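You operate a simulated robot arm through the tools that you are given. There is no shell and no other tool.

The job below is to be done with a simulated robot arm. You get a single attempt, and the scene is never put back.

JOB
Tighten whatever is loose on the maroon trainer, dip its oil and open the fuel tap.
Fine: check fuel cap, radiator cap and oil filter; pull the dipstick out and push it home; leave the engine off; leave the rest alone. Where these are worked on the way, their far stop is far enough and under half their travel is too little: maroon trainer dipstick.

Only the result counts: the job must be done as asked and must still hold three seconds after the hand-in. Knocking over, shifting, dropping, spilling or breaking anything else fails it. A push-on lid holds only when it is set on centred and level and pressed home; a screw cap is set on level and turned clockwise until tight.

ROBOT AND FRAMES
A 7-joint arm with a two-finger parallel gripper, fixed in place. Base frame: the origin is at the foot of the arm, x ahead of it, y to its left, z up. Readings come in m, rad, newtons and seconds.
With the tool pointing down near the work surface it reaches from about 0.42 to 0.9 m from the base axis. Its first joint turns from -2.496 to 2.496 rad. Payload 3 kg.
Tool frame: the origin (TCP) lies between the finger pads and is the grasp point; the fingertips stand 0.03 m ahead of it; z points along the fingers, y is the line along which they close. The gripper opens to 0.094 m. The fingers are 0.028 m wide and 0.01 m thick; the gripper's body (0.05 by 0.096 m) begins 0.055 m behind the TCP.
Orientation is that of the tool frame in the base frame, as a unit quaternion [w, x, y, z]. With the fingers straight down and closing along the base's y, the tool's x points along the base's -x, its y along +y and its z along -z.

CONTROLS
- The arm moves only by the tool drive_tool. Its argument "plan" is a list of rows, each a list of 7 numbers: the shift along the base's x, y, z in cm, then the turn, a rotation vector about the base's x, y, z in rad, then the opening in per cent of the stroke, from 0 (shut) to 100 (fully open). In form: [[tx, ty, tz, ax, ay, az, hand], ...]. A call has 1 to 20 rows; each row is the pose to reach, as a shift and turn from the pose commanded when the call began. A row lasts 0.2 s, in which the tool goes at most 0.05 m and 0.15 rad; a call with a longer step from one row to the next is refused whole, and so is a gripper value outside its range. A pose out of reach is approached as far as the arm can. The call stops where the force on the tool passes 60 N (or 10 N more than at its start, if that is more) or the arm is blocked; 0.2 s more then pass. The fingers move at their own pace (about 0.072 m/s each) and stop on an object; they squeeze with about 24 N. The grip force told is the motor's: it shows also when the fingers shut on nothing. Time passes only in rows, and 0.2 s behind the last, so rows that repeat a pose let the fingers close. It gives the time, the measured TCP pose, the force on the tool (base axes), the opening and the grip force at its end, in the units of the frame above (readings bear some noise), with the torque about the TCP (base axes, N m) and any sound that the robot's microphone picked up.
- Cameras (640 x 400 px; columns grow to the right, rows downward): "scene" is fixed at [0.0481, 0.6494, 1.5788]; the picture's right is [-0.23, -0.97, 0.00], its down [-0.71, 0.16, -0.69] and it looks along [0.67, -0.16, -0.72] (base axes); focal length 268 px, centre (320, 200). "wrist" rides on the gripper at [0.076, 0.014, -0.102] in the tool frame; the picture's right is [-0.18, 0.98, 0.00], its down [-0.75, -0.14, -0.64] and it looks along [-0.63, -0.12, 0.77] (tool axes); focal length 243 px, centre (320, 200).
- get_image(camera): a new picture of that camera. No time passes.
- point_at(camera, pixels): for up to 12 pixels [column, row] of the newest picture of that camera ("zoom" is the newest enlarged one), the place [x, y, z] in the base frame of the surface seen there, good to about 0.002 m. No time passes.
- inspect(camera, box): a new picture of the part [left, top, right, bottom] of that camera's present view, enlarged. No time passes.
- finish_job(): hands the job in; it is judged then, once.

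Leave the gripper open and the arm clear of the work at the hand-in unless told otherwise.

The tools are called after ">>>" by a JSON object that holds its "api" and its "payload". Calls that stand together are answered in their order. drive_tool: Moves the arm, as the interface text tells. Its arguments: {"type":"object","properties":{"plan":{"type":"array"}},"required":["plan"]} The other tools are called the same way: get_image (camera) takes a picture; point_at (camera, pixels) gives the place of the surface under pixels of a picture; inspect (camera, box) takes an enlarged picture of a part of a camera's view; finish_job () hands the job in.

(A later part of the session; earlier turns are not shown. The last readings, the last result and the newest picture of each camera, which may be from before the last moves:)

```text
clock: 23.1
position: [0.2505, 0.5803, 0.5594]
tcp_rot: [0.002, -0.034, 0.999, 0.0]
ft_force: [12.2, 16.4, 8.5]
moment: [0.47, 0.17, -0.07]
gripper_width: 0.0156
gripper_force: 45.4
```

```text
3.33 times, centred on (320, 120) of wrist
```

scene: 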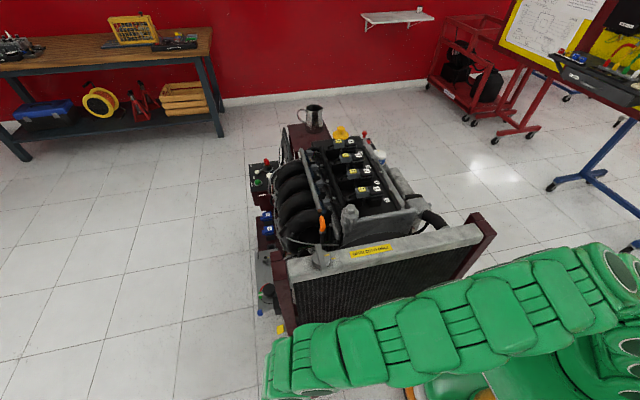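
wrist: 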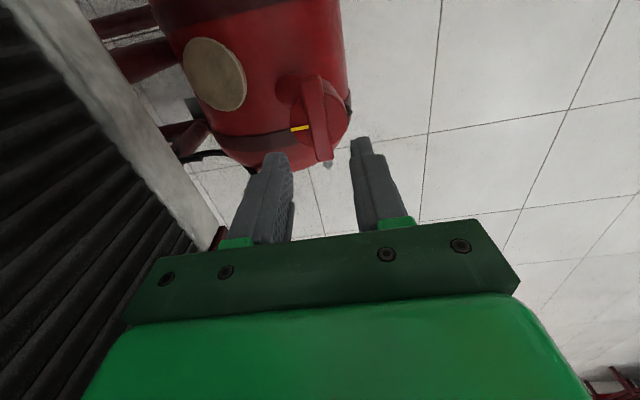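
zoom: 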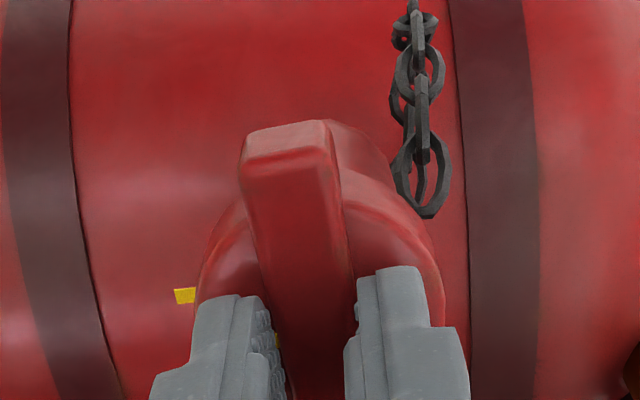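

Yaw is 0.068 rad, so about 86° has been turned. I'll continue in fine steps to feel for the stop.

>>> {"api": "drive_tool", "payload": {"plan": [[0, 0, 0, 0, 0, -0.03, 0], [0, 0, 0, 0, 0, -0.06, 0], [0, 0, 0, 0, 0, -0.09, 0], [0, 0, 0, 0, 0, -0.09, 0]]}}

>>> {"api": "inspect", "payload": {"camera": "wrist", "box": [240, 60, 400, 180]}}

```text
clock: 24.1
position: [0.2507, 0.5799, 0.5609]
tcp_rot: [0.001, 0.01, 1.0, 0.0]
ft_force: [14.3, 23.3, 2.3]
moment: [0.78, -1.06, 1.19]
gripper_width: 0.0156
gripper_force: 44.9
```

```text
3.33 times, centred on (320, 120) of wrist
```

zoom: 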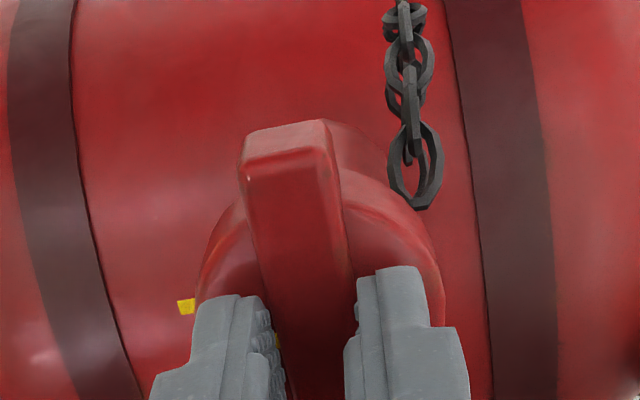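

The torque jumped to 1.19 N·m at yaw of about -0.02, exactly where the marks line up, so the fuel cap is tight. I'll open, rise and verify.

>>> {"api": "drive_tool", "payload": {"plan": [[0, 0, 0, 0, 0, 0, 25], [0, 0, 0, 0, 0, 0, 40], [0, 0, 0, 0, 0, 0, 40], [0, 0, 2, 0, 0, 0, 40], [0, 0, 5, 0, 0, 0, 40], [0, 0, 9, 0, 0, 0, 40], [0, 0, 9, 0, 0, 0, 40]]}}

>>> {"api": "inspect", "payload": {"camera": "wrist", "box": [240, 40, 400, 160]}}

>>> {"api": "get_image", "payload": {"camera": "wrist"}}

```text
clock: 25.7
position: [0.2502, 0.5783, 0.6494]
tcp_rot: [0.001, 0.011, 1.0, -0.001]
ft_force: [-0.6, 0.1, 0.1]
moment: [0.01, 0.01, 0.01]
gripper_width: 0.0377
gripper_force: 0.0
```

```text
3.33 times, centred on (320, 100) of wrist
```

zoom: 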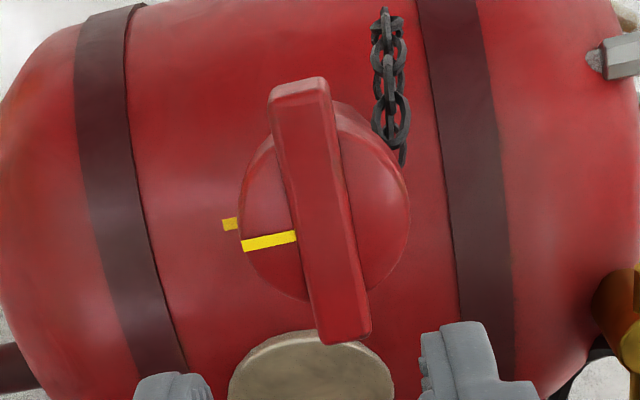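

```text
taken
```

wrist: 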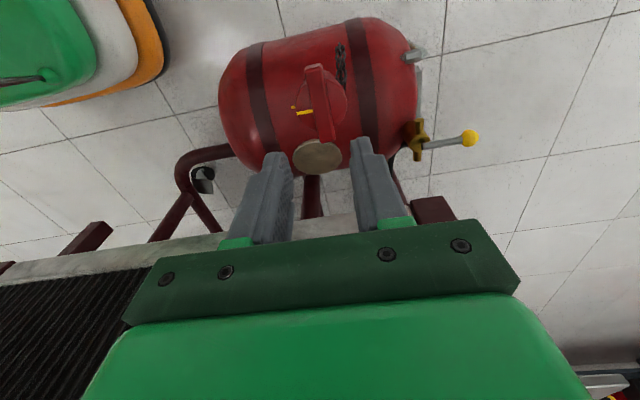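

The fuel cap mark now lines up with its reference. Next is the tap, seen at wrist (430, 140); I'll zoom in and measure.

>>> {"api": "inspect", "payload": {"camera": "wrist", "box": [390, 100, 490, 180]}}

>>> {"api": "point_at", "payload": {"camera": "zoom", "pixels": [[515, 195], [300, 210], [430, 205], [180, 200], [170, 130], [180, 280], [150, 200], [270, 215], [120, 300], [200, 330], [330, 380], [90, 150]]}}

```text
5.00 times, centred on (440, 140) of wrist
```

zoom: 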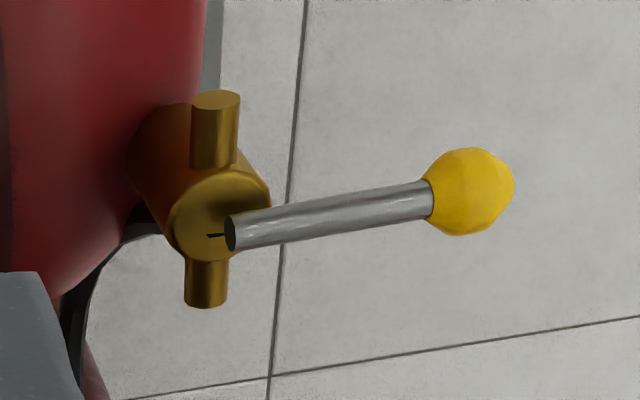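

```text
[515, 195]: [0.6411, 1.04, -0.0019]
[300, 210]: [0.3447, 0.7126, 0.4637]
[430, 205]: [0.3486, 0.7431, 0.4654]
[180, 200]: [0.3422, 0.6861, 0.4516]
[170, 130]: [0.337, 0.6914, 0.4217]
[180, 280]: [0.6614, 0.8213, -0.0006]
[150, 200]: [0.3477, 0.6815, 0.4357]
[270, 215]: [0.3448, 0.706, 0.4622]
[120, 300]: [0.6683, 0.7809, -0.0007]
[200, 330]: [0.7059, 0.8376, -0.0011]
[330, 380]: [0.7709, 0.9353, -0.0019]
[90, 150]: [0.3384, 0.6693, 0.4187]
```

The tap body is a vertical cylinder at about (0.346, 0.694) with stubs along x. The lever lies along +y at z of about 0.465, so it is closed. To work it I need the space around it, so I'll measure the frame post, bracket and tank end.

>>> {"api": "point_at", "payload": {"camera": "wrist", "pixels": [[415, 205], [432, 205], [445, 200], [455, 212], [395, 170], [385, 185], [310, 190], [410, 100], [418, 80], [415, 60], [405, 50], [390, 30]]}}

>>> {"api": "get_image", "payload": {"camera": "scene"}}

>>> {"api": "inspect", "payload": {"camera": "scene", "box": [240, 260, 340, 380]}}

```text
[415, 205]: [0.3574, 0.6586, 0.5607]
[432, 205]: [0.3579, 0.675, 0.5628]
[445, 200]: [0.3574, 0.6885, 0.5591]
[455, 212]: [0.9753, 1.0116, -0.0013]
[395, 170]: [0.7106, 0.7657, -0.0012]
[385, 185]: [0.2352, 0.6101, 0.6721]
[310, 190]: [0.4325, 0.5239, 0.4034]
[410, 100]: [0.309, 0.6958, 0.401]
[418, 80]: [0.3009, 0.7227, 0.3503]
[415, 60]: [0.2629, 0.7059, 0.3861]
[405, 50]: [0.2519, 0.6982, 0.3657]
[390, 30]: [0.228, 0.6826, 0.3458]
```

```text
taken
```

scene: 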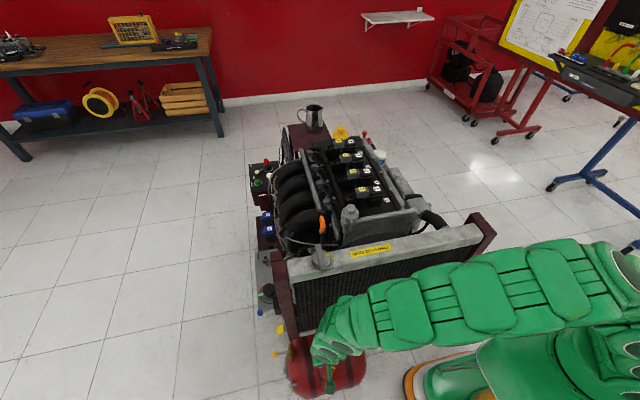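

```text
3.33 times, centred on (290, 320) of scene
```

zoom: 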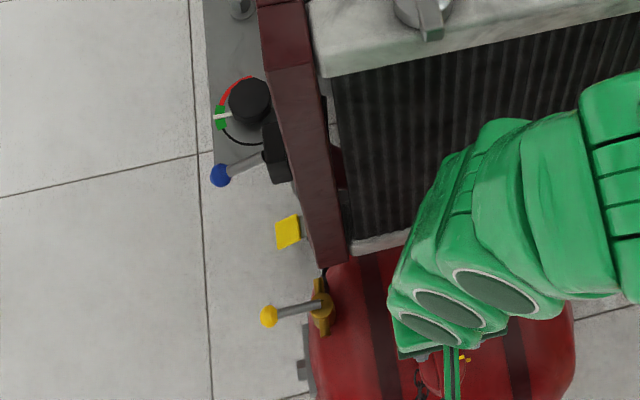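

The frame post occupies x ≥ 0.357, y 0.655–0.69, z ≥ 0.56. I'll check the small yellow plate and nearby objects that the lever might reach.

>>> {"api": "point_at", "payload": {"camera": "zoom", "pixels": [[285, 225], [295, 235], [280, 235], [220, 172], [245, 165], [280, 160], [330, 255], [323, 275], [312, 270], [310, 235], [305, 370], [325, 290]]}}

>>> {"api": "inspect", "payload": {"camera": "scene", "box": [262, 315, 302, 360]}}

```text
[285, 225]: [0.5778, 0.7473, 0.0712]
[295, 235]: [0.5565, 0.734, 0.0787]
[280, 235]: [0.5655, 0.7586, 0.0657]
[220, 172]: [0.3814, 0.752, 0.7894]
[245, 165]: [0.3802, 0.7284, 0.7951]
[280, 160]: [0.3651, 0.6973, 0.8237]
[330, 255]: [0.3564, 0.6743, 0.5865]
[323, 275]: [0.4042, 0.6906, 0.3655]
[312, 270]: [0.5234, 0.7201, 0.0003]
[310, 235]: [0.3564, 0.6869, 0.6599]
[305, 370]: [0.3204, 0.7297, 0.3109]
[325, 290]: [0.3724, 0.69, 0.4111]
```

```text
8.89 times, centred on (282, 338) of scene
```

zoom: 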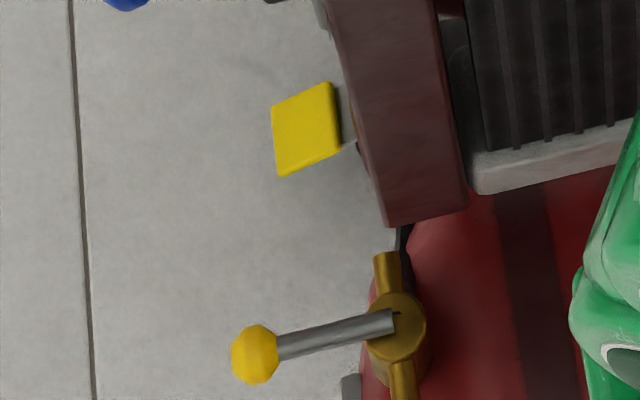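

The yellow plate is a floor pedal and the blue-ball lever at z 0.79 is a separate drain; I'll leave both alone. I plan to push the tap lever with closed fingers, tilted 30° so the hand comes from the -x side, clear of the post. First I'll move to a staging pose with the tool tilted.

>>> {"api": "drive_tool", "payload": {"plan": [[-1, 3, 1, 0, 0, 0, 20], [-2, 6, 1, 0, 0, 0, 0], [-3, 9, 1, 0, -0.1, 0, 0], [-4, 12, 0, 0, -0.2, 0, 0], [-5, 14.8, -1, 0, -0.3, 0.02, 0], [-5, 14.8, -3, 0, -0.4, 0.02, 0], [-5, 14.8, -5, 0, -0.52, 0.02, 0], [-5, 14.8, -5, 0, -0.52, 0.02, 0]]}}

>>> {"api": "get_image", "payload": {"camera": "wrist"}}

>>> {"api": "get_image", "payload": {"camera": "scene"}}

```text
clock: 27.5
position: [0.2002, 0.7277, 0.5999]
tcp_rot: [0.259, 0.002, 0.966, 0.003]
ft_force: [-0.1, 1.0, 0.5]
moment: [-0.01, 0.03, -0.03]
gripper_width: 0.0
gripper_force: 24.0
```

```text
taken
```

wrist: 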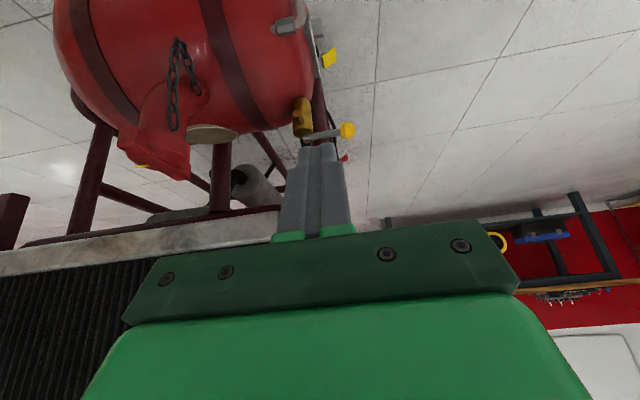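

```text
taken
```

scene: 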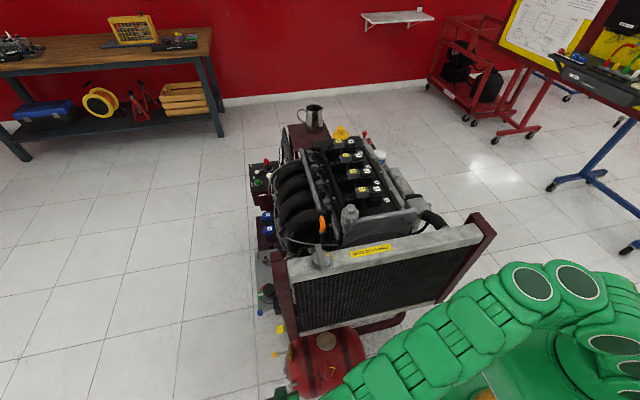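

The tilted pose was reached. I'll move the closed fingers to just short of the lever on its -x side: tip about (0.305, 0.728, 0.452).

>>> {"api": "drive_tool", "payload": {"plan": [[2, 0, -4, 0, 0, 0, 0], [4, 0, -8, 0, 0, 0, 0], [7, 0, -11, 0, 0, 0, 0], [9, 0, -12.3, 0, 0, 0, 0], [9, 0, -12.3, 0, 0, 0, 0]]}}

>>> {"api": "inspect", "payload": {"camera": "wrist", "box": [240, 60, 420, 200]}}

>>> {"api": "inspect", "payload": {"camera": "scene", "box": [250, 310, 340, 380]}}

```text
clock: 28.7
position: [0.2904, 0.7278, 0.4763]
tcp_rot: [0.259, 0.001, 0.966, 0.003]
ft_force: [-0.4, 0.4, -0.3]
moment: [-0.02, -0.05, 0.0]
gripper_width: 0.0002
gripper_force: 24.2
```

```text
2.86 times, centred on (330, 130) of wrist
```

zoom: 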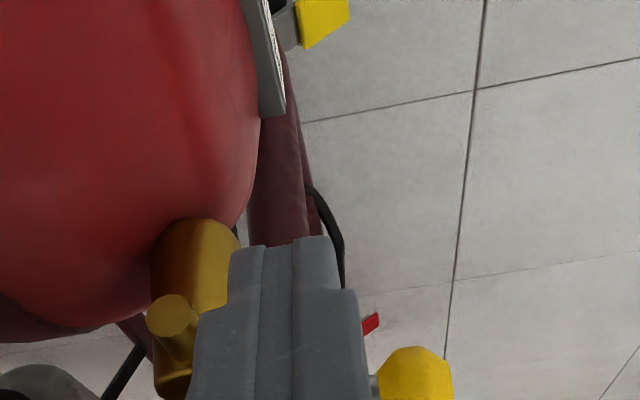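

```text
5.71 times, centred on (295, 345) of scene
```

zoom: 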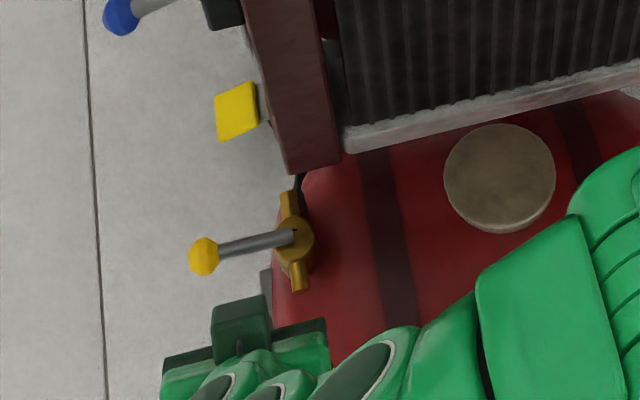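

The fingers sit between the ball and the tap body on the -x side. I'll advance +x to touch, then push in small steps to find out which way the lever swings.

>>> {"api": "drive_tool", "payload": {"plan": [[1, 0, 0, 0, 0, 0, 0], [1.8, 0, 0, 0, 0, 0, 0], [2.2, 0, 0, 0, 0, 0, 0], [2.5, 0, 0, 0, 0, 0, 0], [2.5, 0, 0, 0, 0, 0, 0]]}}

>>> {"api": "inspect", "payload": {"camera": "scene", "box": [250, 310, 340, 380]}}

```text
clock: 29.9
position: [0.3142, 0.7277, 0.4764]
tcp_rot: [0.258, 0.0, 0.966, 0.003]
ft_force: [0.4, 0.0, -0.1]
moment: [-0.01, 0.0, -0.02]
gripper_width: 0.0
gripper_force: 24.1
```

```text
5.71 times, centred on (295, 345) of scene
```

zoom: 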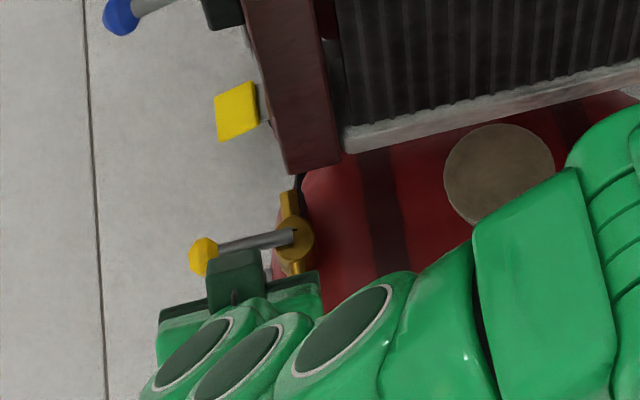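

Still no contact (0.4 N). I'll advance another 9 mm in 3 mm steps.

>>> {"api": "drive_tool", "payload": {"plan": [[0.3, 0, 0, 0, 0, 0, 0], [0.6, 0, 0, 0, 0, 0, 0], [0.6, 0, 0, 0, 0, 0, 0]]}}

>>> {"api": "drive_tool", "payload": {"plan": [[0.3, 0, 0, 0, 0, 0, 0], [0.3, 0, 0, 0, 0, 0, 0]]}}

>>> {"api": "inspect", "payload": {"camera": "scene", "box": [250, 310, 340, 380]}}

```text
clock: 30.7
position: [0.3207, 0.7273, 0.4765]
tcp_rot: [0.258, 0.0, 0.966, 0.003]
ft_force: [-6.6, 0.8, -1.5]
moment: [-0.02, 0.18, 0.02]
gripper_width: 0.0001
gripper_force: 23.8
```

```text
clock: 31.3
position: [0.3204, 0.7293, 0.4751]
tcp_rot: [0.257, -0.001, 0.966, 0.003]
ft_force: [-30.8, 1.7, -6.3]
moment: [-0.23, 0.61, -0.09]
gripper_width: 0.0001
gripper_force: 24.0
```

```text
5.71 times, centred on (295, 345) of scene
```

zoom: 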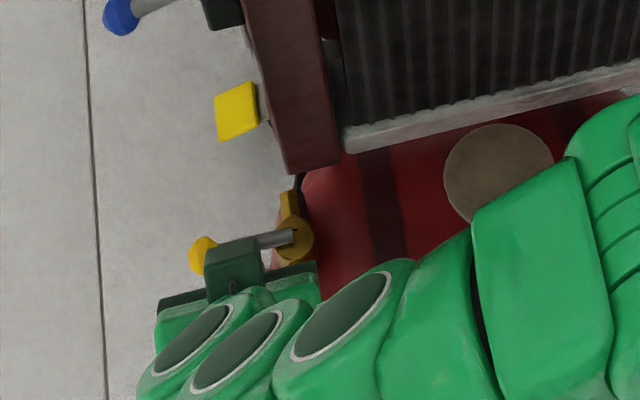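

The lever is firm against +x (31 N with no motion), so it must open by swinging towards -x. I'll back off, rise, tilt a bit more (45°, keeping the hand clear of the post), then cross over to the lever's +x side.

>>> {"api": "drive_tool", "payload": {"plan": [[-1.5, 0, 0, 0, 0, 0, 0], [-3, 0.6, 2, 0, 0, 0, 0], [-4, 1.2, 5, 0, -0.1, 0, 0], [-4, 1.2, 8, 0, -0.2, 0, 0], [-4, 1.2, 9, 0, -0.265, 0, 0], [-4, 1.2, 9, 0, -0.265, 0, 0]]}}

>>> {"api": "inspect", "payload": {"camera": "scene", "box": [250, 310, 340, 380]}}

>>> {"api": "get_image", "payload": {"camera": "wrist"}}

```text
clock: 32.7
position: [0.2828, 0.7401, 0.5686]
tcp_rot: [0.384, 0.0, 0.923, 0.003]
ft_force: [0.1, 0.1, 0.0]
moment: [0.02, 0.02, -0.02]
gripper_width: 0.0
gripper_force: 24.0
```

```text
5.71 times, centred on (295, 345) of scene
```

zoom: 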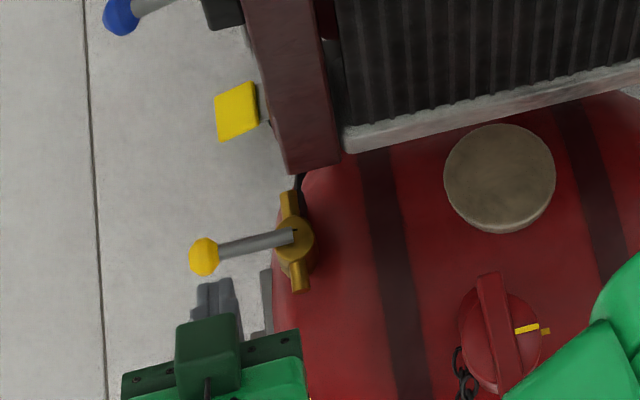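

```text
taken
```

wrist: 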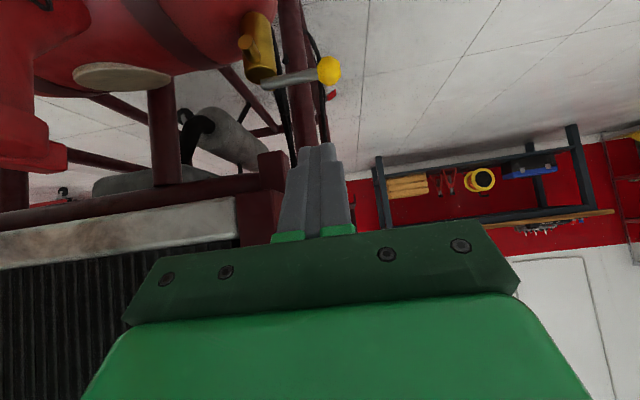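

The fuel cap marks are also aligned in the scene view. Now I'll move +x above the lever to x of about 0.366, then lower to TCP z of about 0.479 on the +x side of the lever.

>>> {"api": "drive_tool", "payload": {"plan": [[4, 0, -2, 0, 0, 0, 0], [8.15, 0, -3, 0, 0, 0, 0], [8.15, 0, -3, 0, 0, 0, 0]]}}

>>> {"api": "inspect", "payload": {"camera": "scene", "box": [250, 310, 340, 380]}}

>>> {"api": "inspect", "payload": {"camera": "wrist", "box": [220, 0, 420, 180]}}

```text
clock: 33.5
position: [0.3669, 0.7404, 0.5378]
tcp_rot: [0.383, 0.0, 0.924, 0.003]
ft_force: [0.5, -0.4, 0.5]
moment: [-0.02, 0.03, -0.01]
gripper_width: 0.0
gripper_force: 24.3
```

```text
5.71 times, centred on (295, 345) of scene
```

zoom: 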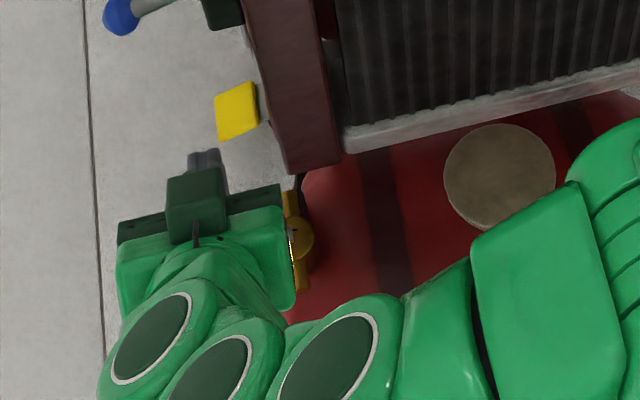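

```text
2.22 times, centred on (320, 90) of wrist
```

zoom: 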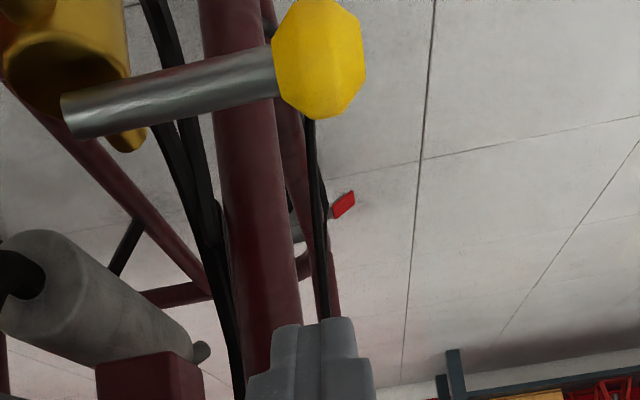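

The finger tip is beyond the lever on its +x side, and the hand stays clear of the post. Now I'll lower about 5.8 cm.

>>> {"api": "drive_tool", "payload": {"plan": [[0, 0, -2.5, 0, 0, 0, 0], [0, 0, -4.5, 0, 0, 0, 0], [0, 0, -5.8, 0, 0, 0, 0], [0, 0, -5.8, 0, 0, 0, 0]]}}

>>> {"api": "inspect", "payload": {"camera": "scene", "box": [250, 310, 340, 380]}}

>>> {"api": "inspect", "payload": {"camera": "wrist", "box": [220, 0, 420, 180]}}

```text
clock: 34.5
position: [0.3668, 0.7407, 0.4789]
tcp_rot: [0.384, 0.002, 0.923, 0.002]
ft_force: [2.2, 0.1, 6.0]
moment: [0.08, 0.05, -0.05]
gripper_width: 0.0
gripper_force: 24.2
```

```text
5.71 times, centred on (295, 345) of scene
```

zoom: 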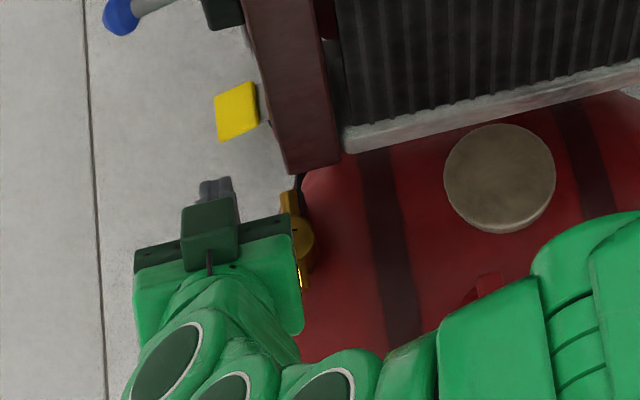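

```text
2.22 times, centred on (320, 90) of wrist
```

zoom: 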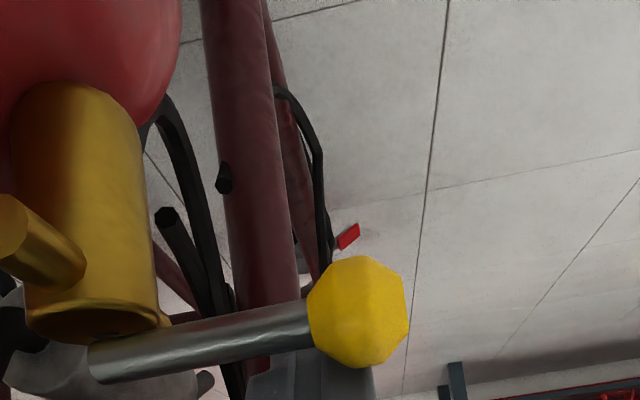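

The back of the fingers just touches the ball (about 6 N). I'll pull it towards -x along an arc round the pivot at (0.346, 0.696), in two parts.

>>> {"api": "drive_tool", "payload": {"plan": [[-0.6, 0.3, 0, 0, 0, 0, 0], [-1.2, 0.6, 0, 0, 0, 0, 0], [-1.87, 0.98, 0, 0, 0, 0, 0], [-2.4, 0.8, 0, 0, 0, 0, 0], [-3.0, 0.63, 0, 0, 0, 0, 0], [-3.0, 0.63, 0, 0, 0, 0, 0]]}}

>>> {"api": "inspect", "payload": {"camera": "scene", "box": [250, 310, 340, 380]}}

>>> {"api": "inspect", "payload": {"camera": "wrist", "box": [220, 0, 420, 180]}}

```text
clock: 35.9
position: [0.3353, 0.7456, 0.4793]
tcp_rot: [0.384, 0.0, 0.923, 0.002]
ft_force: [2.9, -4.9, 4.9]
moment: [-0.07, 0.03, 0.05]
gripper_width: 0.0001
gripper_force: 24.3
```

```text
5.71 times, centred on (295, 345) of scene
```

zoom: 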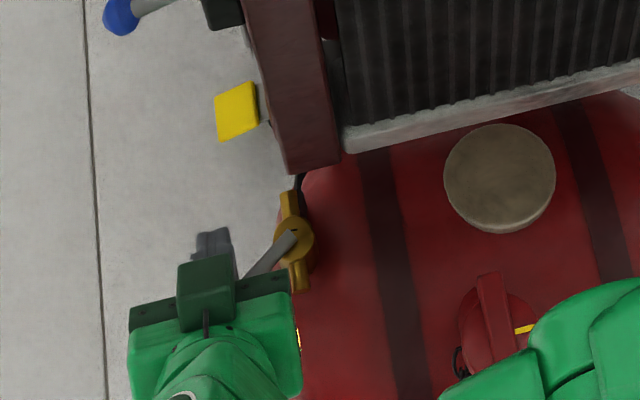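

```text
2.22 times, centred on (320, 90) of wrist
```

zoom: 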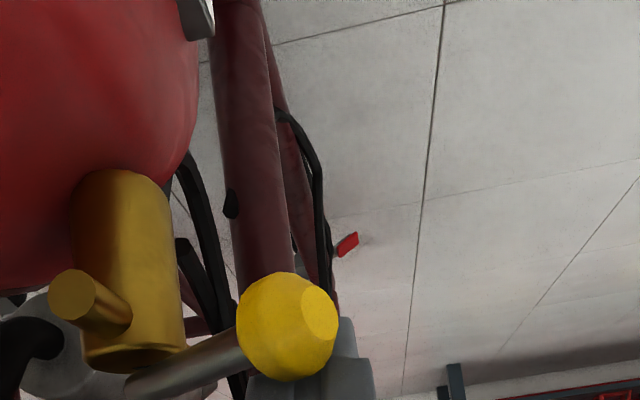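

The lever is swinging towards -x, about 40° so far, with small force. I'll continue along the arc.

>>> {"api": "drive_tool", "payload": {"plan": [[-0.5, -0.3, 0, 0, 0, 0, 0], [-1.0, -0.63, 0, 0, 0, 0, 0], [-1.4, -1.1, 0, 0, 0, 0, 0], [-1.8, -1.5, 0, 0, 0, 0, 0], [-2.1, -2.0, 0, 0, 0, 0, 0], [-2.35, -2.5, 0, 0, 0, 0, 0], [-2.35, -2.5, 0, 0, 0, 0, 0]]}}

>>> {"api": "inspect", "payload": {"camera": "scene", "box": [250, 310, 340, 380]}}

>>> {"api": "inspect", "payload": {"camera": "wrist", "box": [220, 0, 420, 180]}}

```text
clock: 37.5
position: [0.3116, 0.7215, 0.4791]
tcp_rot: [0.384, 0.0, 0.923, 0.003]
ft_force: [9.5, -2.9, 15.9]
moment: [-0.22, 0.05, 0.13]
gripper_width: 0.0002
gripper_force: 23.7
```

```text
5.71 times, centred on (295, 345) of scene
```

zoom: 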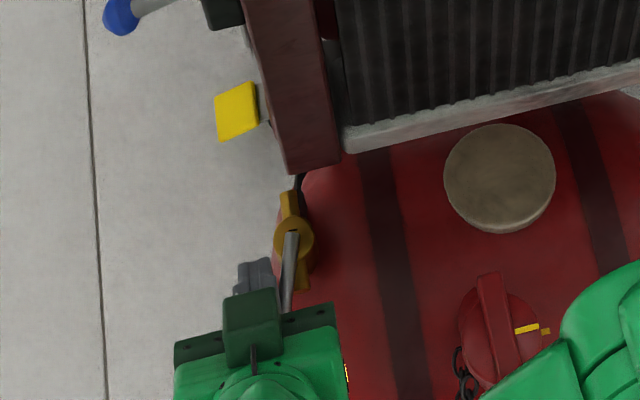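

```text
2.22 times, centred on (320, 90) of wrist
```

zoom: 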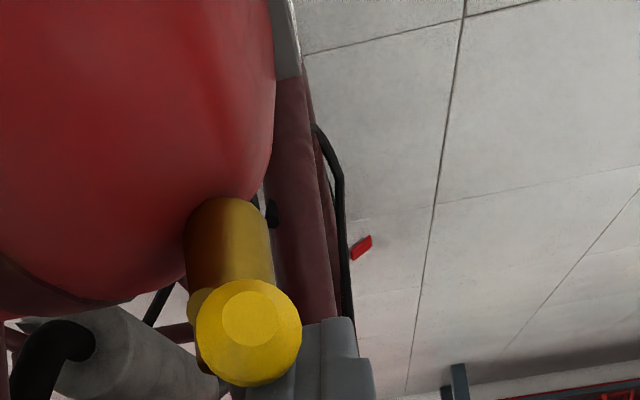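

The lever is nearly in line with the stubs, at about 80°. I'll push further in -y to find the end stop.

>>> {"api": "drive_tool", "payload": {"plan": [[-0.1, -0.4, 0, 0, 0, 0, 0], [-0.1, -0.8, 0, 0, 0, 0, 0], [-0.1, -0.8, 0, 0, 0, 0, 0]]}}

>>> {"api": "inspect", "payload": {"camera": "scene", "box": [250, 310, 340, 380]}}

```text
clock: 38.3
position: [0.3113, 0.7138, 0.4794]
tcp_rot: [0.383, 0.0, 0.924, 0.003]
ft_force: [2.5, -0.1, 24.8]
moment: [-0.28, 0.23, 0.05]
gripper_width: 0.0
gripper_force: 24.2
```

```text
5.71 times, centred on (295, 345) of scene
```

zoom: 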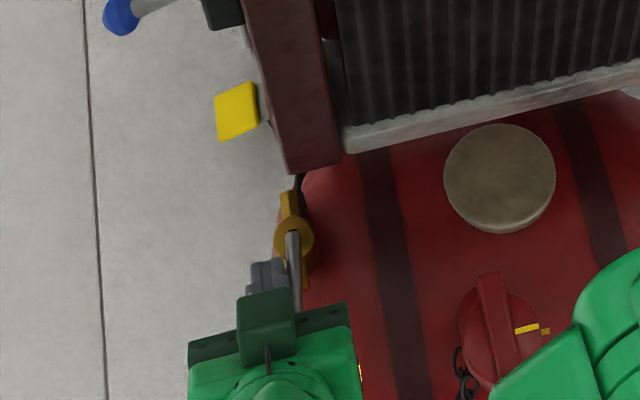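

There is 25 N of upward load, so the tip is probably touching the brass stub. I'll raise 6 mm to relieve it, then continue pushing -y.

>>> {"api": "drive_tool", "payload": {"plan": [[0, 0, 0.3, 0, 0, 0, 0], [0, 0, 0.6, 0, 0, 0, 0], [0, 0, 0.6, 0, 0, 0, 0]]}}

>>> {"api": "inspect", "payload": {"camera": "wrist", "box": [220, 40, 420, 200]}}

```text
clock: 39.1
position: [0.3113, 0.7132, 0.485]
tcp_rot: [0.382, 0.0, 0.924, 0.002]
ft_force: [-0.1, -0.3, -0.9]
moment: [-0.02, -0.03, 0.0]
gripper_width: 0.0001
gripper_force: 24.4
```

```text
2.50 times, centred on (320, 120) of wrist
```

zoom: 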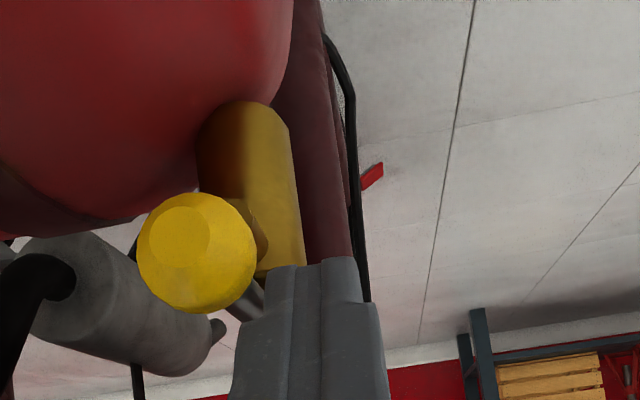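

The load is gone. I'll measure the ball and rod to get the lever's present angle.

>>> {"api": "point_at", "payload": {"camera": "zoom", "pixels": [[180, 235], [155, 240], [235, 240], [195, 205], [195, 285], [250, 300], [255, 290], [260, 310], [245, 225], [280, 250]]}}

>>> {"api": "inspect", "payload": {"camera": "scene", "box": [280, 330, 320, 370]}}

>>> {"api": "point_at", "payload": {"camera": "zoom", "pixels": [[232, 165], [235, 185], [237, 205], [240, 225], [240, 245], [225, 150]]}}

```text
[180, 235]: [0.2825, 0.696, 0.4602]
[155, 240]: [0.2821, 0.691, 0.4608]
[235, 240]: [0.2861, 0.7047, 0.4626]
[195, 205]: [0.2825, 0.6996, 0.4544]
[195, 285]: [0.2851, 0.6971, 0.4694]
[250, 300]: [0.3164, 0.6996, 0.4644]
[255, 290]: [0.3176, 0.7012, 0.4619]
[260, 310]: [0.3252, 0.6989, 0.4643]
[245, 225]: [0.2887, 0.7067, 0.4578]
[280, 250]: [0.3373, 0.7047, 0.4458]
```

```text
10.00 times, centred on (300, 350) of scene
```

zoom: 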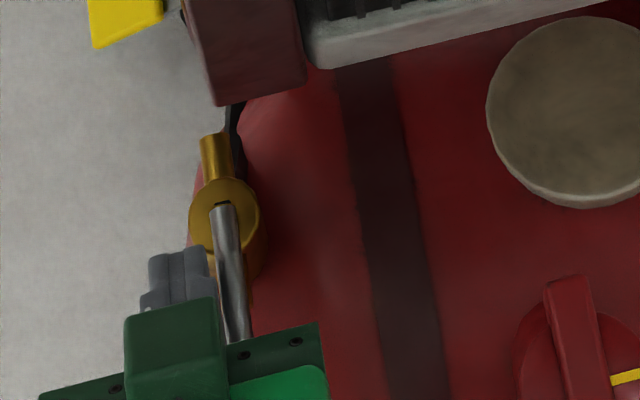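

```text
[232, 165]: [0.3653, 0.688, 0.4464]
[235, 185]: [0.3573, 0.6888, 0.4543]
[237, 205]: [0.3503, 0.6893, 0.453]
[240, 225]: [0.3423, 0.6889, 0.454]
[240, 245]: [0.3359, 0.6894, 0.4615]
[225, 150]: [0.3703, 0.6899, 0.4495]
```

The ball is at about (0.288, 0.697) and the pivot at about (0.346, 0.695), so the lever is at about 88°. I'll nudge -y gently to confirm it rests on the stop.

>>> {"api": "drive_tool", "payload": {"plan": [[-0.3, -0.3, 0, 0, 0, 0, 0], [-0.3, -0.6, 0, 0, 0, 0, 0], [-0.3, -0.6, 0, 0, 0, 0, 0]]}}

>>> {"api": "inspect", "payload": {"camera": "scene", "box": [280, 330, 320, 370]}}

```text
clock: 39.9
position: [0.3082, 0.7088, 0.4842]
tcp_rot: [0.383, 0.0, 0.924, 0.003]
ft_force: [5.7, 29.5, -16.1]
moment: [0.8, 0.07, 0.45]
gripper_width: 0.0
gripper_force: 24.0
```

```text
10.00 times, centred on (300, 350) of scene
```

zoom: 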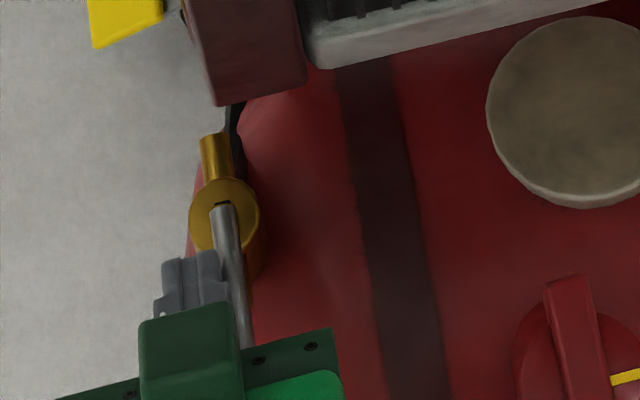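

The 29 N reaction confirms that the lever is on its open stop, in line with the stubs. I'll back away in +y, then rise and retreat towards -x while untilting.

>>> {"api": "drive_tool", "payload": {"plan": [[0, 1, 0, 0, 0, 0, 0], [0, 2, 0.5, 0, 0, 0, 0], [-2, 3, 3, 0, 0, 0, 0], [-4, 3, 7, 0, 0.13, 0, 0], [-6, 3, 11, 0, 0.26, 0, 0], [-8, 2, 15, 0, 0.39, 0, 0], [-10, 0, 19, 0, 0.52, 0, 0], [-11, -2, 23, 0, 0.65, 0, 0], [-11, -4, 27, 0, 0.785, 0, 20], [-11, -6, 31.5, 0, 0.785, 0, 40], [-11, -8, 36, 0, 0.785, 0, 60], [-11, -10, 40.5, 0, 0.785, 0, 60], [-11, -10, 45, 0, 0.785, 0, 60], [-11, -10, 49.5, 0, 0.785, 0, 60], [-11, -10, 54, 0, 0.785, 0, 60], [-11, -10, 58.5, 0, 0.785, 0, 60], [-11, -10, 63, 0, 0.785, 0, 60], [-11, -10, 67, 0, 0.785, 0, 60], [-11, -10, 71, 0, 0.785, 0, 60], [-11, -10, 71, 0, 0.785, 0, 60]]}}

>>> {"api": "get_image", "payload": {"camera": "scene"}}

>>> {"api": "get_image", "payload": {"camera": "wrist"}}

```text
clock: 44.1
position: [0.1963, 0.6066, 1.1954]
tcp_rot: [0.001, 0.001, 1.0, 0.001]
ft_force: [-0.1, -0.1, 0.4]
moment: [0.04, -0.02, -0.06]
gripper_width: 0.0566
gripper_force: 0.1
```

```text
taken
```

scene: 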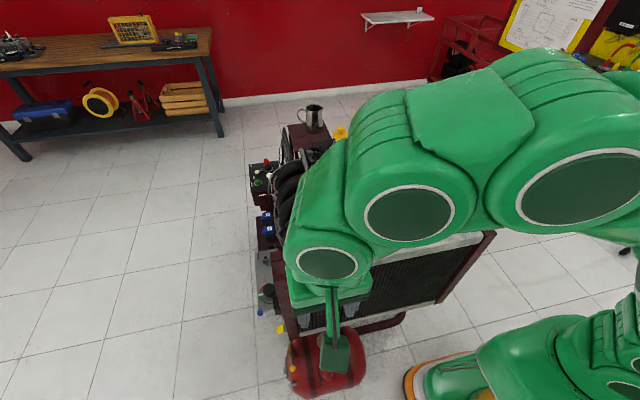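

```text
taken
```

wrist: 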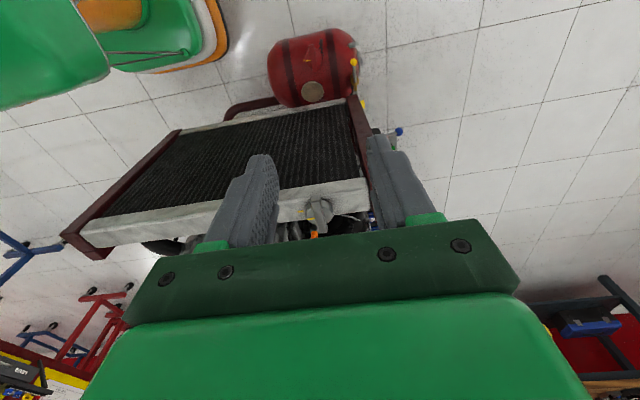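

The arm is clear. I'll confirm the tap in the wrist view and move over to bring the orange dipstick into the wrist camera's view.

>>> {"api": "inspect", "payload": {"camera": "wrist", "box": [290, 20, 410, 120]}}

>>> {"api": "drive_tool", "payload": {"plan": [[3, -1, 3, 0, 0, 0, 60], [6, -2, 5, 0, 0, 0, 60], [9, -3, 6, 0, 0, 0, 60], [9, -3, 6, 0, 0, 0, 60]]}}

>>> {"api": "get_image", "payload": {"camera": "wrist"}}

```text
4.00 times, centred on (350, 70) of wrist
```

zoom: 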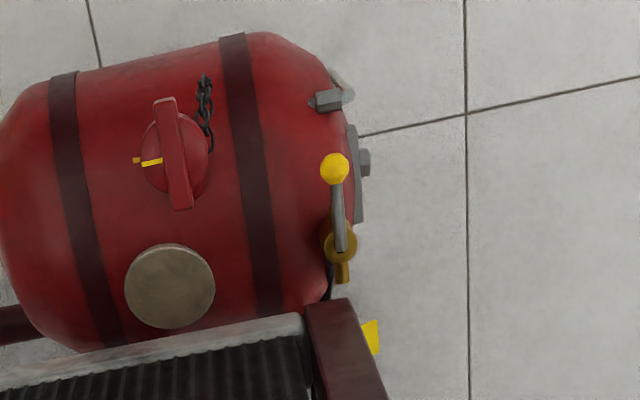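

```text
clock: 45.1
position: [0.2891, 0.576, 1.2544]
tcp_rot: [0.002, 0.002, 1.0, 0.002]
ft_force: [0.0, -0.7, 0.2]
moment: [-0.01, -0.01, -0.03]
gripper_width: 0.0562
gripper_force: 0.0
```

```text
taken
```

wrist: 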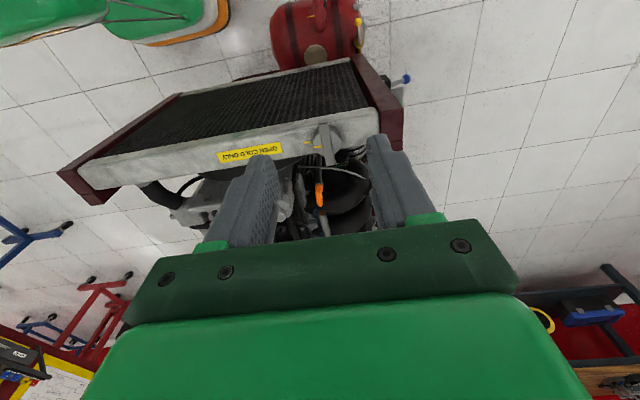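

The tap lever lies in line with its stubs and the fuel cap marks meet. The orange dipstick is at wrist (320, 195), so I'll zoom in.

>>> {"api": "inspect", "payload": {"camera": "wrist", "box": [275, 140, 375, 240]}}

>>> {"api": "inspect", "payload": {"camera": "wrist", "box": [300, 170, 340, 215]}}

>>> {"api": "point_at", "payload": {"camera": "zoom", "pixels": [[320, 150], [320, 180], [320, 210], [320, 240], [320, 270], [320, 300], [290, 200], [350, 200], [320, 120], [320, 100]]}}

```text
4.00 times, centred on (325, 190) of wrist
```

zoom: 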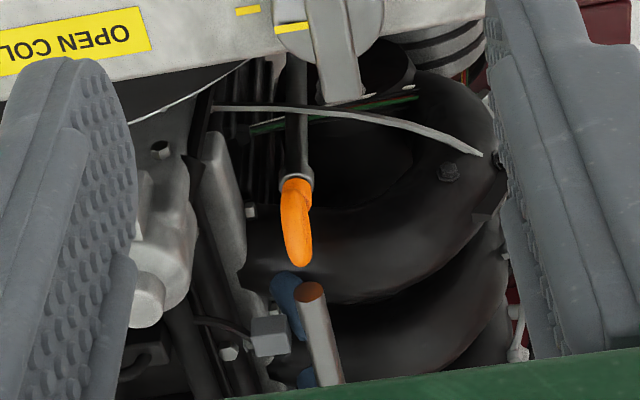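

```text
8.89 times, centred on (320, 192) of wrist
```

zoom: 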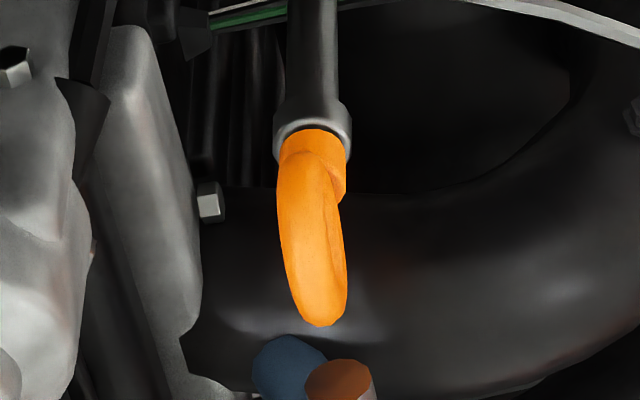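

```text
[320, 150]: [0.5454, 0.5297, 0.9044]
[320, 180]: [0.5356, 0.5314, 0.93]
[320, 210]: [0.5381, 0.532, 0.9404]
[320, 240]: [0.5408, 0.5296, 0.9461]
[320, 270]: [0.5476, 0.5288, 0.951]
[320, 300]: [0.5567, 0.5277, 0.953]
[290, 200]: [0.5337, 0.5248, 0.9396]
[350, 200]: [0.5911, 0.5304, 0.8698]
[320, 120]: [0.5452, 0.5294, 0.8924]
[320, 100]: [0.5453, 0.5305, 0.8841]
```

The ring lies roughly in the x–z plane at y of about 0.528, z 0.91–0.953, above a tube collar at (0.545, 0.530, 0.904). I'll check the neighbouring parts so the fingers have room.

>>> {"api": "inspect", "payload": {"camera": "wrist", "box": [275, 140, 375, 240]}}

>>> {"api": "point_at", "payload": {"camera": "zoom", "pixels": [[215, 190], [230, 260], [160, 240], [150, 300], [285, 290], [310, 290], [330, 350], [400, 200], [330, 110], [270, 330], [230, 150], [350, 270]]}}

>>> {"api": "point_at", "payload": {"camera": "zoom", "pixels": [[285, 200], [305, 200], [290, 220], [310, 225], [293, 240], [311, 250], [300, 262], [295, 190], [310, 210], [282, 210], [300, 230], [300, 180]]}}

```text
4.00 times, centred on (325, 190) of wrist
```

zoom: 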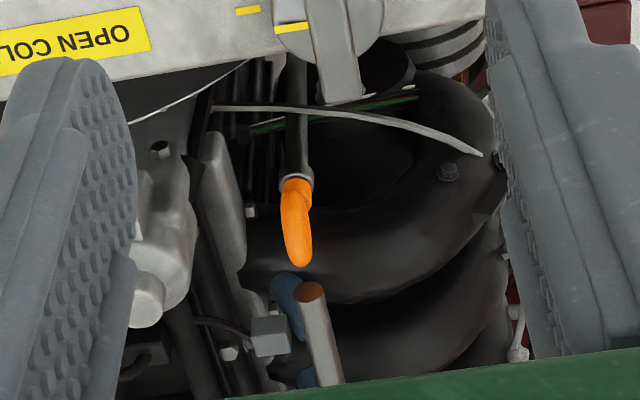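

```text
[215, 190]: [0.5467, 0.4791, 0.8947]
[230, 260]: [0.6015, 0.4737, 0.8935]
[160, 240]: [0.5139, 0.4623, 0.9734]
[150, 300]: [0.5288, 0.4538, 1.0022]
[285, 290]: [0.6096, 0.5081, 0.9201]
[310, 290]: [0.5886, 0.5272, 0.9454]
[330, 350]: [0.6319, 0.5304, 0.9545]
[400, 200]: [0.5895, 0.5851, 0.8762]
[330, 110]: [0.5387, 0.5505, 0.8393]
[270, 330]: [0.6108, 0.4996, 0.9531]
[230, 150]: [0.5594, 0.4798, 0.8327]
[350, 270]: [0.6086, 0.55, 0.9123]
```

```text
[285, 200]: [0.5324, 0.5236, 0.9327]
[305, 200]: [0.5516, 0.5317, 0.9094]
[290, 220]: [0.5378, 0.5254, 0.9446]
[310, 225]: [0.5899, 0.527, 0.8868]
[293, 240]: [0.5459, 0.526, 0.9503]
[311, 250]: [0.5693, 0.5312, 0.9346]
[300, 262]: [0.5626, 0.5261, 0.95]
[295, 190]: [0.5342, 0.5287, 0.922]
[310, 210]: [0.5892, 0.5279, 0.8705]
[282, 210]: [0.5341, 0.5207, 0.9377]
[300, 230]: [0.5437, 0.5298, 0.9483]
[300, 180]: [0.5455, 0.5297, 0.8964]
```

The ring centre is about (0.550, 0.528, 0.933). The thermostat housing beside it (y below 0.48) tops out at z 1.003 and the rail end is at x 0.588. I'll go above the ring with a narrow opening and stop about 7 cm above it to check alignment.

>>> {"api": "drive_tool", "payload": {"plan": [[4.5, -1, 0, 0, 0, 0, 40], [9, -2, 0, 0, 0, 0.02, 30], [13.5, -3, 0, 0, 0, 0.04, 30], [18, -4, 0, 0, 0, 0.05, 30], [22.5, -4.8, 0, 0, 0, 0.05, 30], [26.1, -4.8, -2, 0, 0, 0.05, 30], [26.1, -4.8, -6.5, 0, 0, 0.05, 30], [26.1, -4.8, -11, 0, 0, 0.05, 30], [26.1, -4.8, -15.5, 0, 0, 0.05, 30], [26.1, -4.8, -20.4, 0, 0, 0.05, 30], [26.1, -4.8, -22.4, 0, 0, 0.05, 30], [26.1, -4.8, -22.4, 0, 0, 0.05, 30]]}}

>>> {"api": "get_image", "payload": {"camera": "wrist"}}

>>> {"api": "inspect", "payload": {"camera": "scene", "box": [280, 180, 380, 260]}}

```text
clock: 47.7
position: [0.5493, 0.5309, 1.0316]
tcp_rot: [0.001, -0.024, 1.0, 0.001]
ft_force: [0.1, 0.9, 0.0]
moment: [0.0, -0.02, 0.01]
gripper_width: 0.0283
gripper_force: 0.0
out of reach, approached as far as the arm can: row 4, 5, 6
```

```text
taken
```

wrist: 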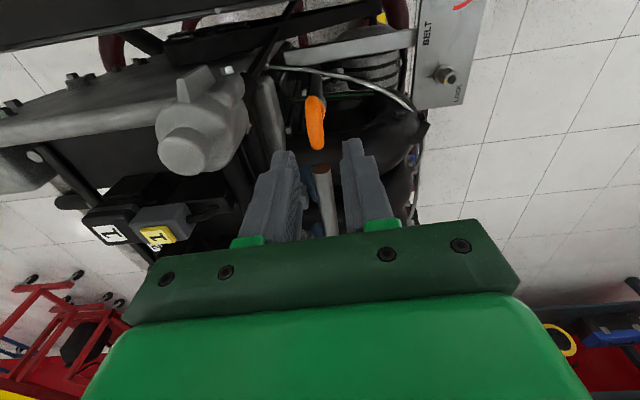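

```text
5.00 times, centred on (330, 220) of scene
```

zoom: 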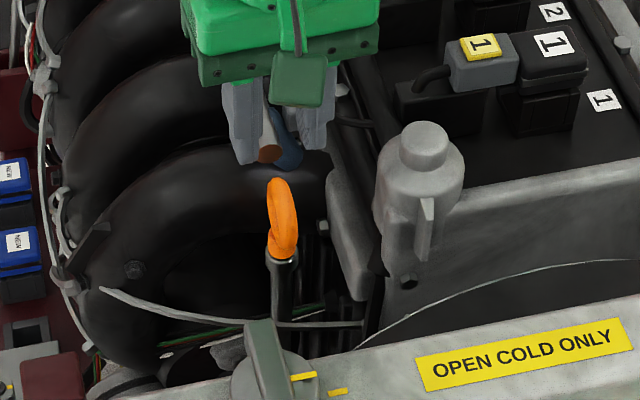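

The ring is nearly below the fingers. Some higher rows were out of reach, so before gripping I'll test how high the arm can go straight up here; that bounds the pull.

>>> {"api": "drive_tool", "payload": {"plan": [[0, 0, 4, 0, 0, 0, 30], [0, 0, 8, 0, 0, 0, 30], [0, 0, 10, 0, 0, 0, 30], [0, 0, 12, 0, 0, 0, 30], [0, 0, 14, 0, 0, 0, 30], [0, 0, 16, 0, 0, 0, 30], [0, 0, 18, 0, 0, 0, 30], [0, 0, 20, 0, 0, 0, 30]]}}

```text
clock: 49.5
position: [0.5467, 0.5259, 1.2015]
tcp_rot: [0.001, -0.024, 1.0, 0.002]
ft_force: [-0.2, -0.2, -1.4]
moment: [0.0, -0.01, -0.01]
gripper_width: 0.0282
gripper_force: 0.1
out of reach, approached as far as the arm can: row 7, 8
```

Straight-up reach is about z 1.19–1.20, giving some 24 cm of pull. I'll come back down to about 1.03 and re-measure alignment.

>>> {"api": "drive_tool", "payload": {"plan": [[0, 0, -4, 0, 0, 0, 30], [0, 0, -8, 0, 0, 0, 30], [0, 0, -12, 0, 0, 0, 30], [0, 0, -15, 0, 0, 0, 30], [0, 0, -15, 0, 0, 0, 30]]}}

>>> {"api": "inspect", "payload": {"camera": "wrist", "box": [260, 70, 380, 190]}}

```text
clock: 50.7
position: [0.5456, 0.5246, 1.0512]
tcp_rot: [0.0, -0.024, 1.0, 0.002]
ft_force: [-0.2, 0.4, -0.1]
moment: [-0.01, 0.01, 0.0]
gripper_width: 0.0284
gripper_force: 0.1
```

```text
3.33 times, centred on (320, 130) of wrist
```

zoom: 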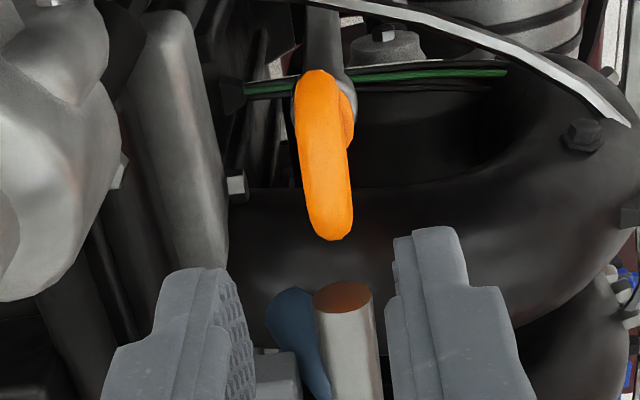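

Now I'll re-measure the ring from this pose.

>>> {"api": "point_at", "payload": {"camera": "zoom", "pixels": [[325, 90], [325, 120], [325, 150], [330, 180], [330, 210], [330, 235], [303, 110], [345, 110], [308, 190], [348, 190], [349, 110], [320, 75]]}}

```text
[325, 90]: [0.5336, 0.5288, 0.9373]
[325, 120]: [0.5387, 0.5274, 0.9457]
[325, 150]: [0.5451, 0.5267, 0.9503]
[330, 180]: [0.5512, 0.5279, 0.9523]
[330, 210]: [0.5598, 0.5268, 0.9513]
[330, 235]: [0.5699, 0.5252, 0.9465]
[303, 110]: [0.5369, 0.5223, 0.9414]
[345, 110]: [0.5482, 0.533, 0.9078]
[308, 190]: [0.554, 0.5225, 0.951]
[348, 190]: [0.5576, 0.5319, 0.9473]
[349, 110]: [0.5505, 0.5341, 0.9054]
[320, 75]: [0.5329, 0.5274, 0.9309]
```

The ring's top is at z 0.952 (x 0.551) and its mid-plane at y of about 0.527. I'll lower to TCP z of about 0.95 over (0.5515, 0.5275).

>>> {"api": "drive_tool", "payload": {"plan": [[0.6, 0.3, -3, 0, 0, 0, 30], [0.6, 0.3, -6, 0, 0, 0, 30], [0.6, 0.3, -8.5, 0, 0, 0, 30], [0.6, 0.3, -10.1, 0, 0, 0, 30], [0.6, 0.3, -10.1, 0, 0, 0, 30]]}}

>>> {"api": "inspect", "payload": {"camera": "wrist", "box": [240, 90, 400, 210]}}

>>> {"api": "inspect", "payload": {"camera": "scene", "box": [280, 180, 380, 260]}}

```text
clock: 51.9
position: [0.5527, 0.527, 0.9515]
tcp_rot: [0.001, -0.024, 1.0, 0.002]
ft_force: [-1.0, 0.5, -0.2]
moment: [0.04, -0.02, 0.01]
gripper_width: 0.0283
gripper_force: 0.0
```

```text
3.33 times, centred on (320, 150) of wrist
```

zoom: 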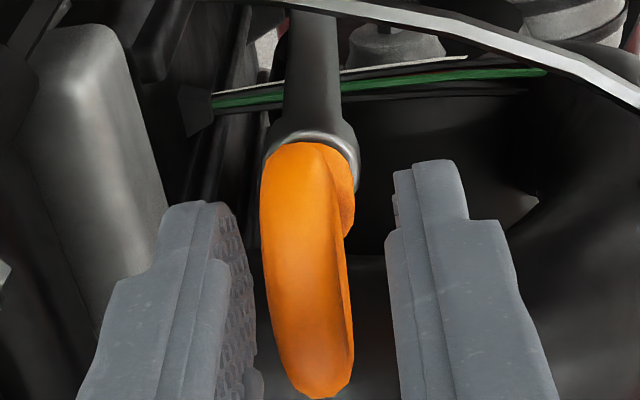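

```text
5.00 times, centred on (330, 220) of scene
```

zoom: 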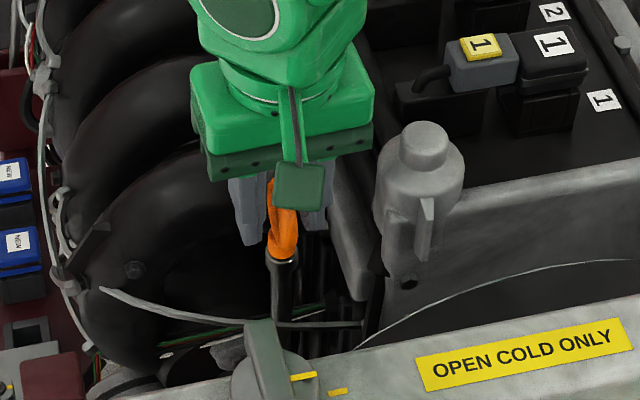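

The ring lies about 2 mm towards -y from the finger midline. I'll shift -0.2 cm in y and close slowly.

>>> {"api": "drive_tool", "payload": {"plan": [[0, -0.2, 0, 0, 0, 0, 30], [0, -0.2, 0, 0, 0, 0, 20], [0, -0.2, 0, 0, 0, 0, 14], [0, -0.2, 0, 0, 0, 0, 8], [0, -0.2, 0, 0, 0, 0, 0], [0, -0.2, 0, 0, 0, 0, 0]]}}

>>> {"api": "inspect", "payload": {"camera": "wrist", "box": [240, 90, 400, 210]}}

```text
clock: 53.3
position: [0.5523, 0.5245, 0.9519]
tcp_rot: [0.001, -0.022, 1.0, 0.003]
ft_force: [0.0, -10.5, 0.2]
moment: [-0.03, 0.24, -1.14]
gripper_width: 0.0124
gripper_force: 44.9
```

```text
3.33 times, centred on (320, 150) of wrist
```

zoom: 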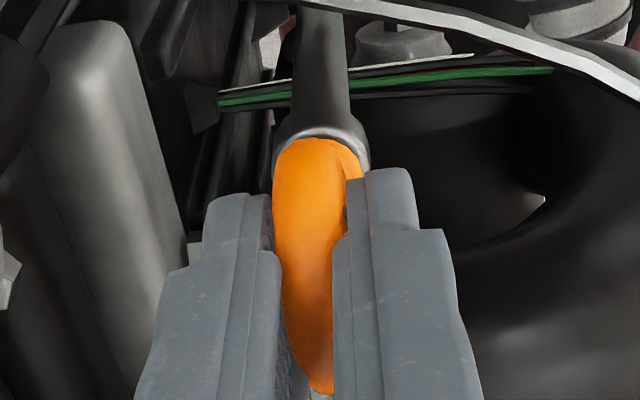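

I've gripped the ring at 12.4 mm. There is a -1.1 N·m yaw torque and -10 N in y, so I'll comply slightly (yaw -0.05, y -1 mm) to keep the pull straight.

>>> {"api": "drive_tool", "payload": {"plan": [[0, -0.05, 0, 0, 0, -0.03, 0], [0, -0.1, 0, 0, 0, -0.06, 0], [0, -0.1, 0, 0, 0, -0.06, 0]]}}

```text
clock: 54.1
position: [0.5532, 0.5247, 0.9513]
tcp_rot: [0.001, 0.007, 1.0, 0.001]
ft_force: [5.9, -2.1, -0.6]
moment: [-0.55, -1.04, 0.69]
gripper_width: 0.0118
gripper_force: 45.1
```

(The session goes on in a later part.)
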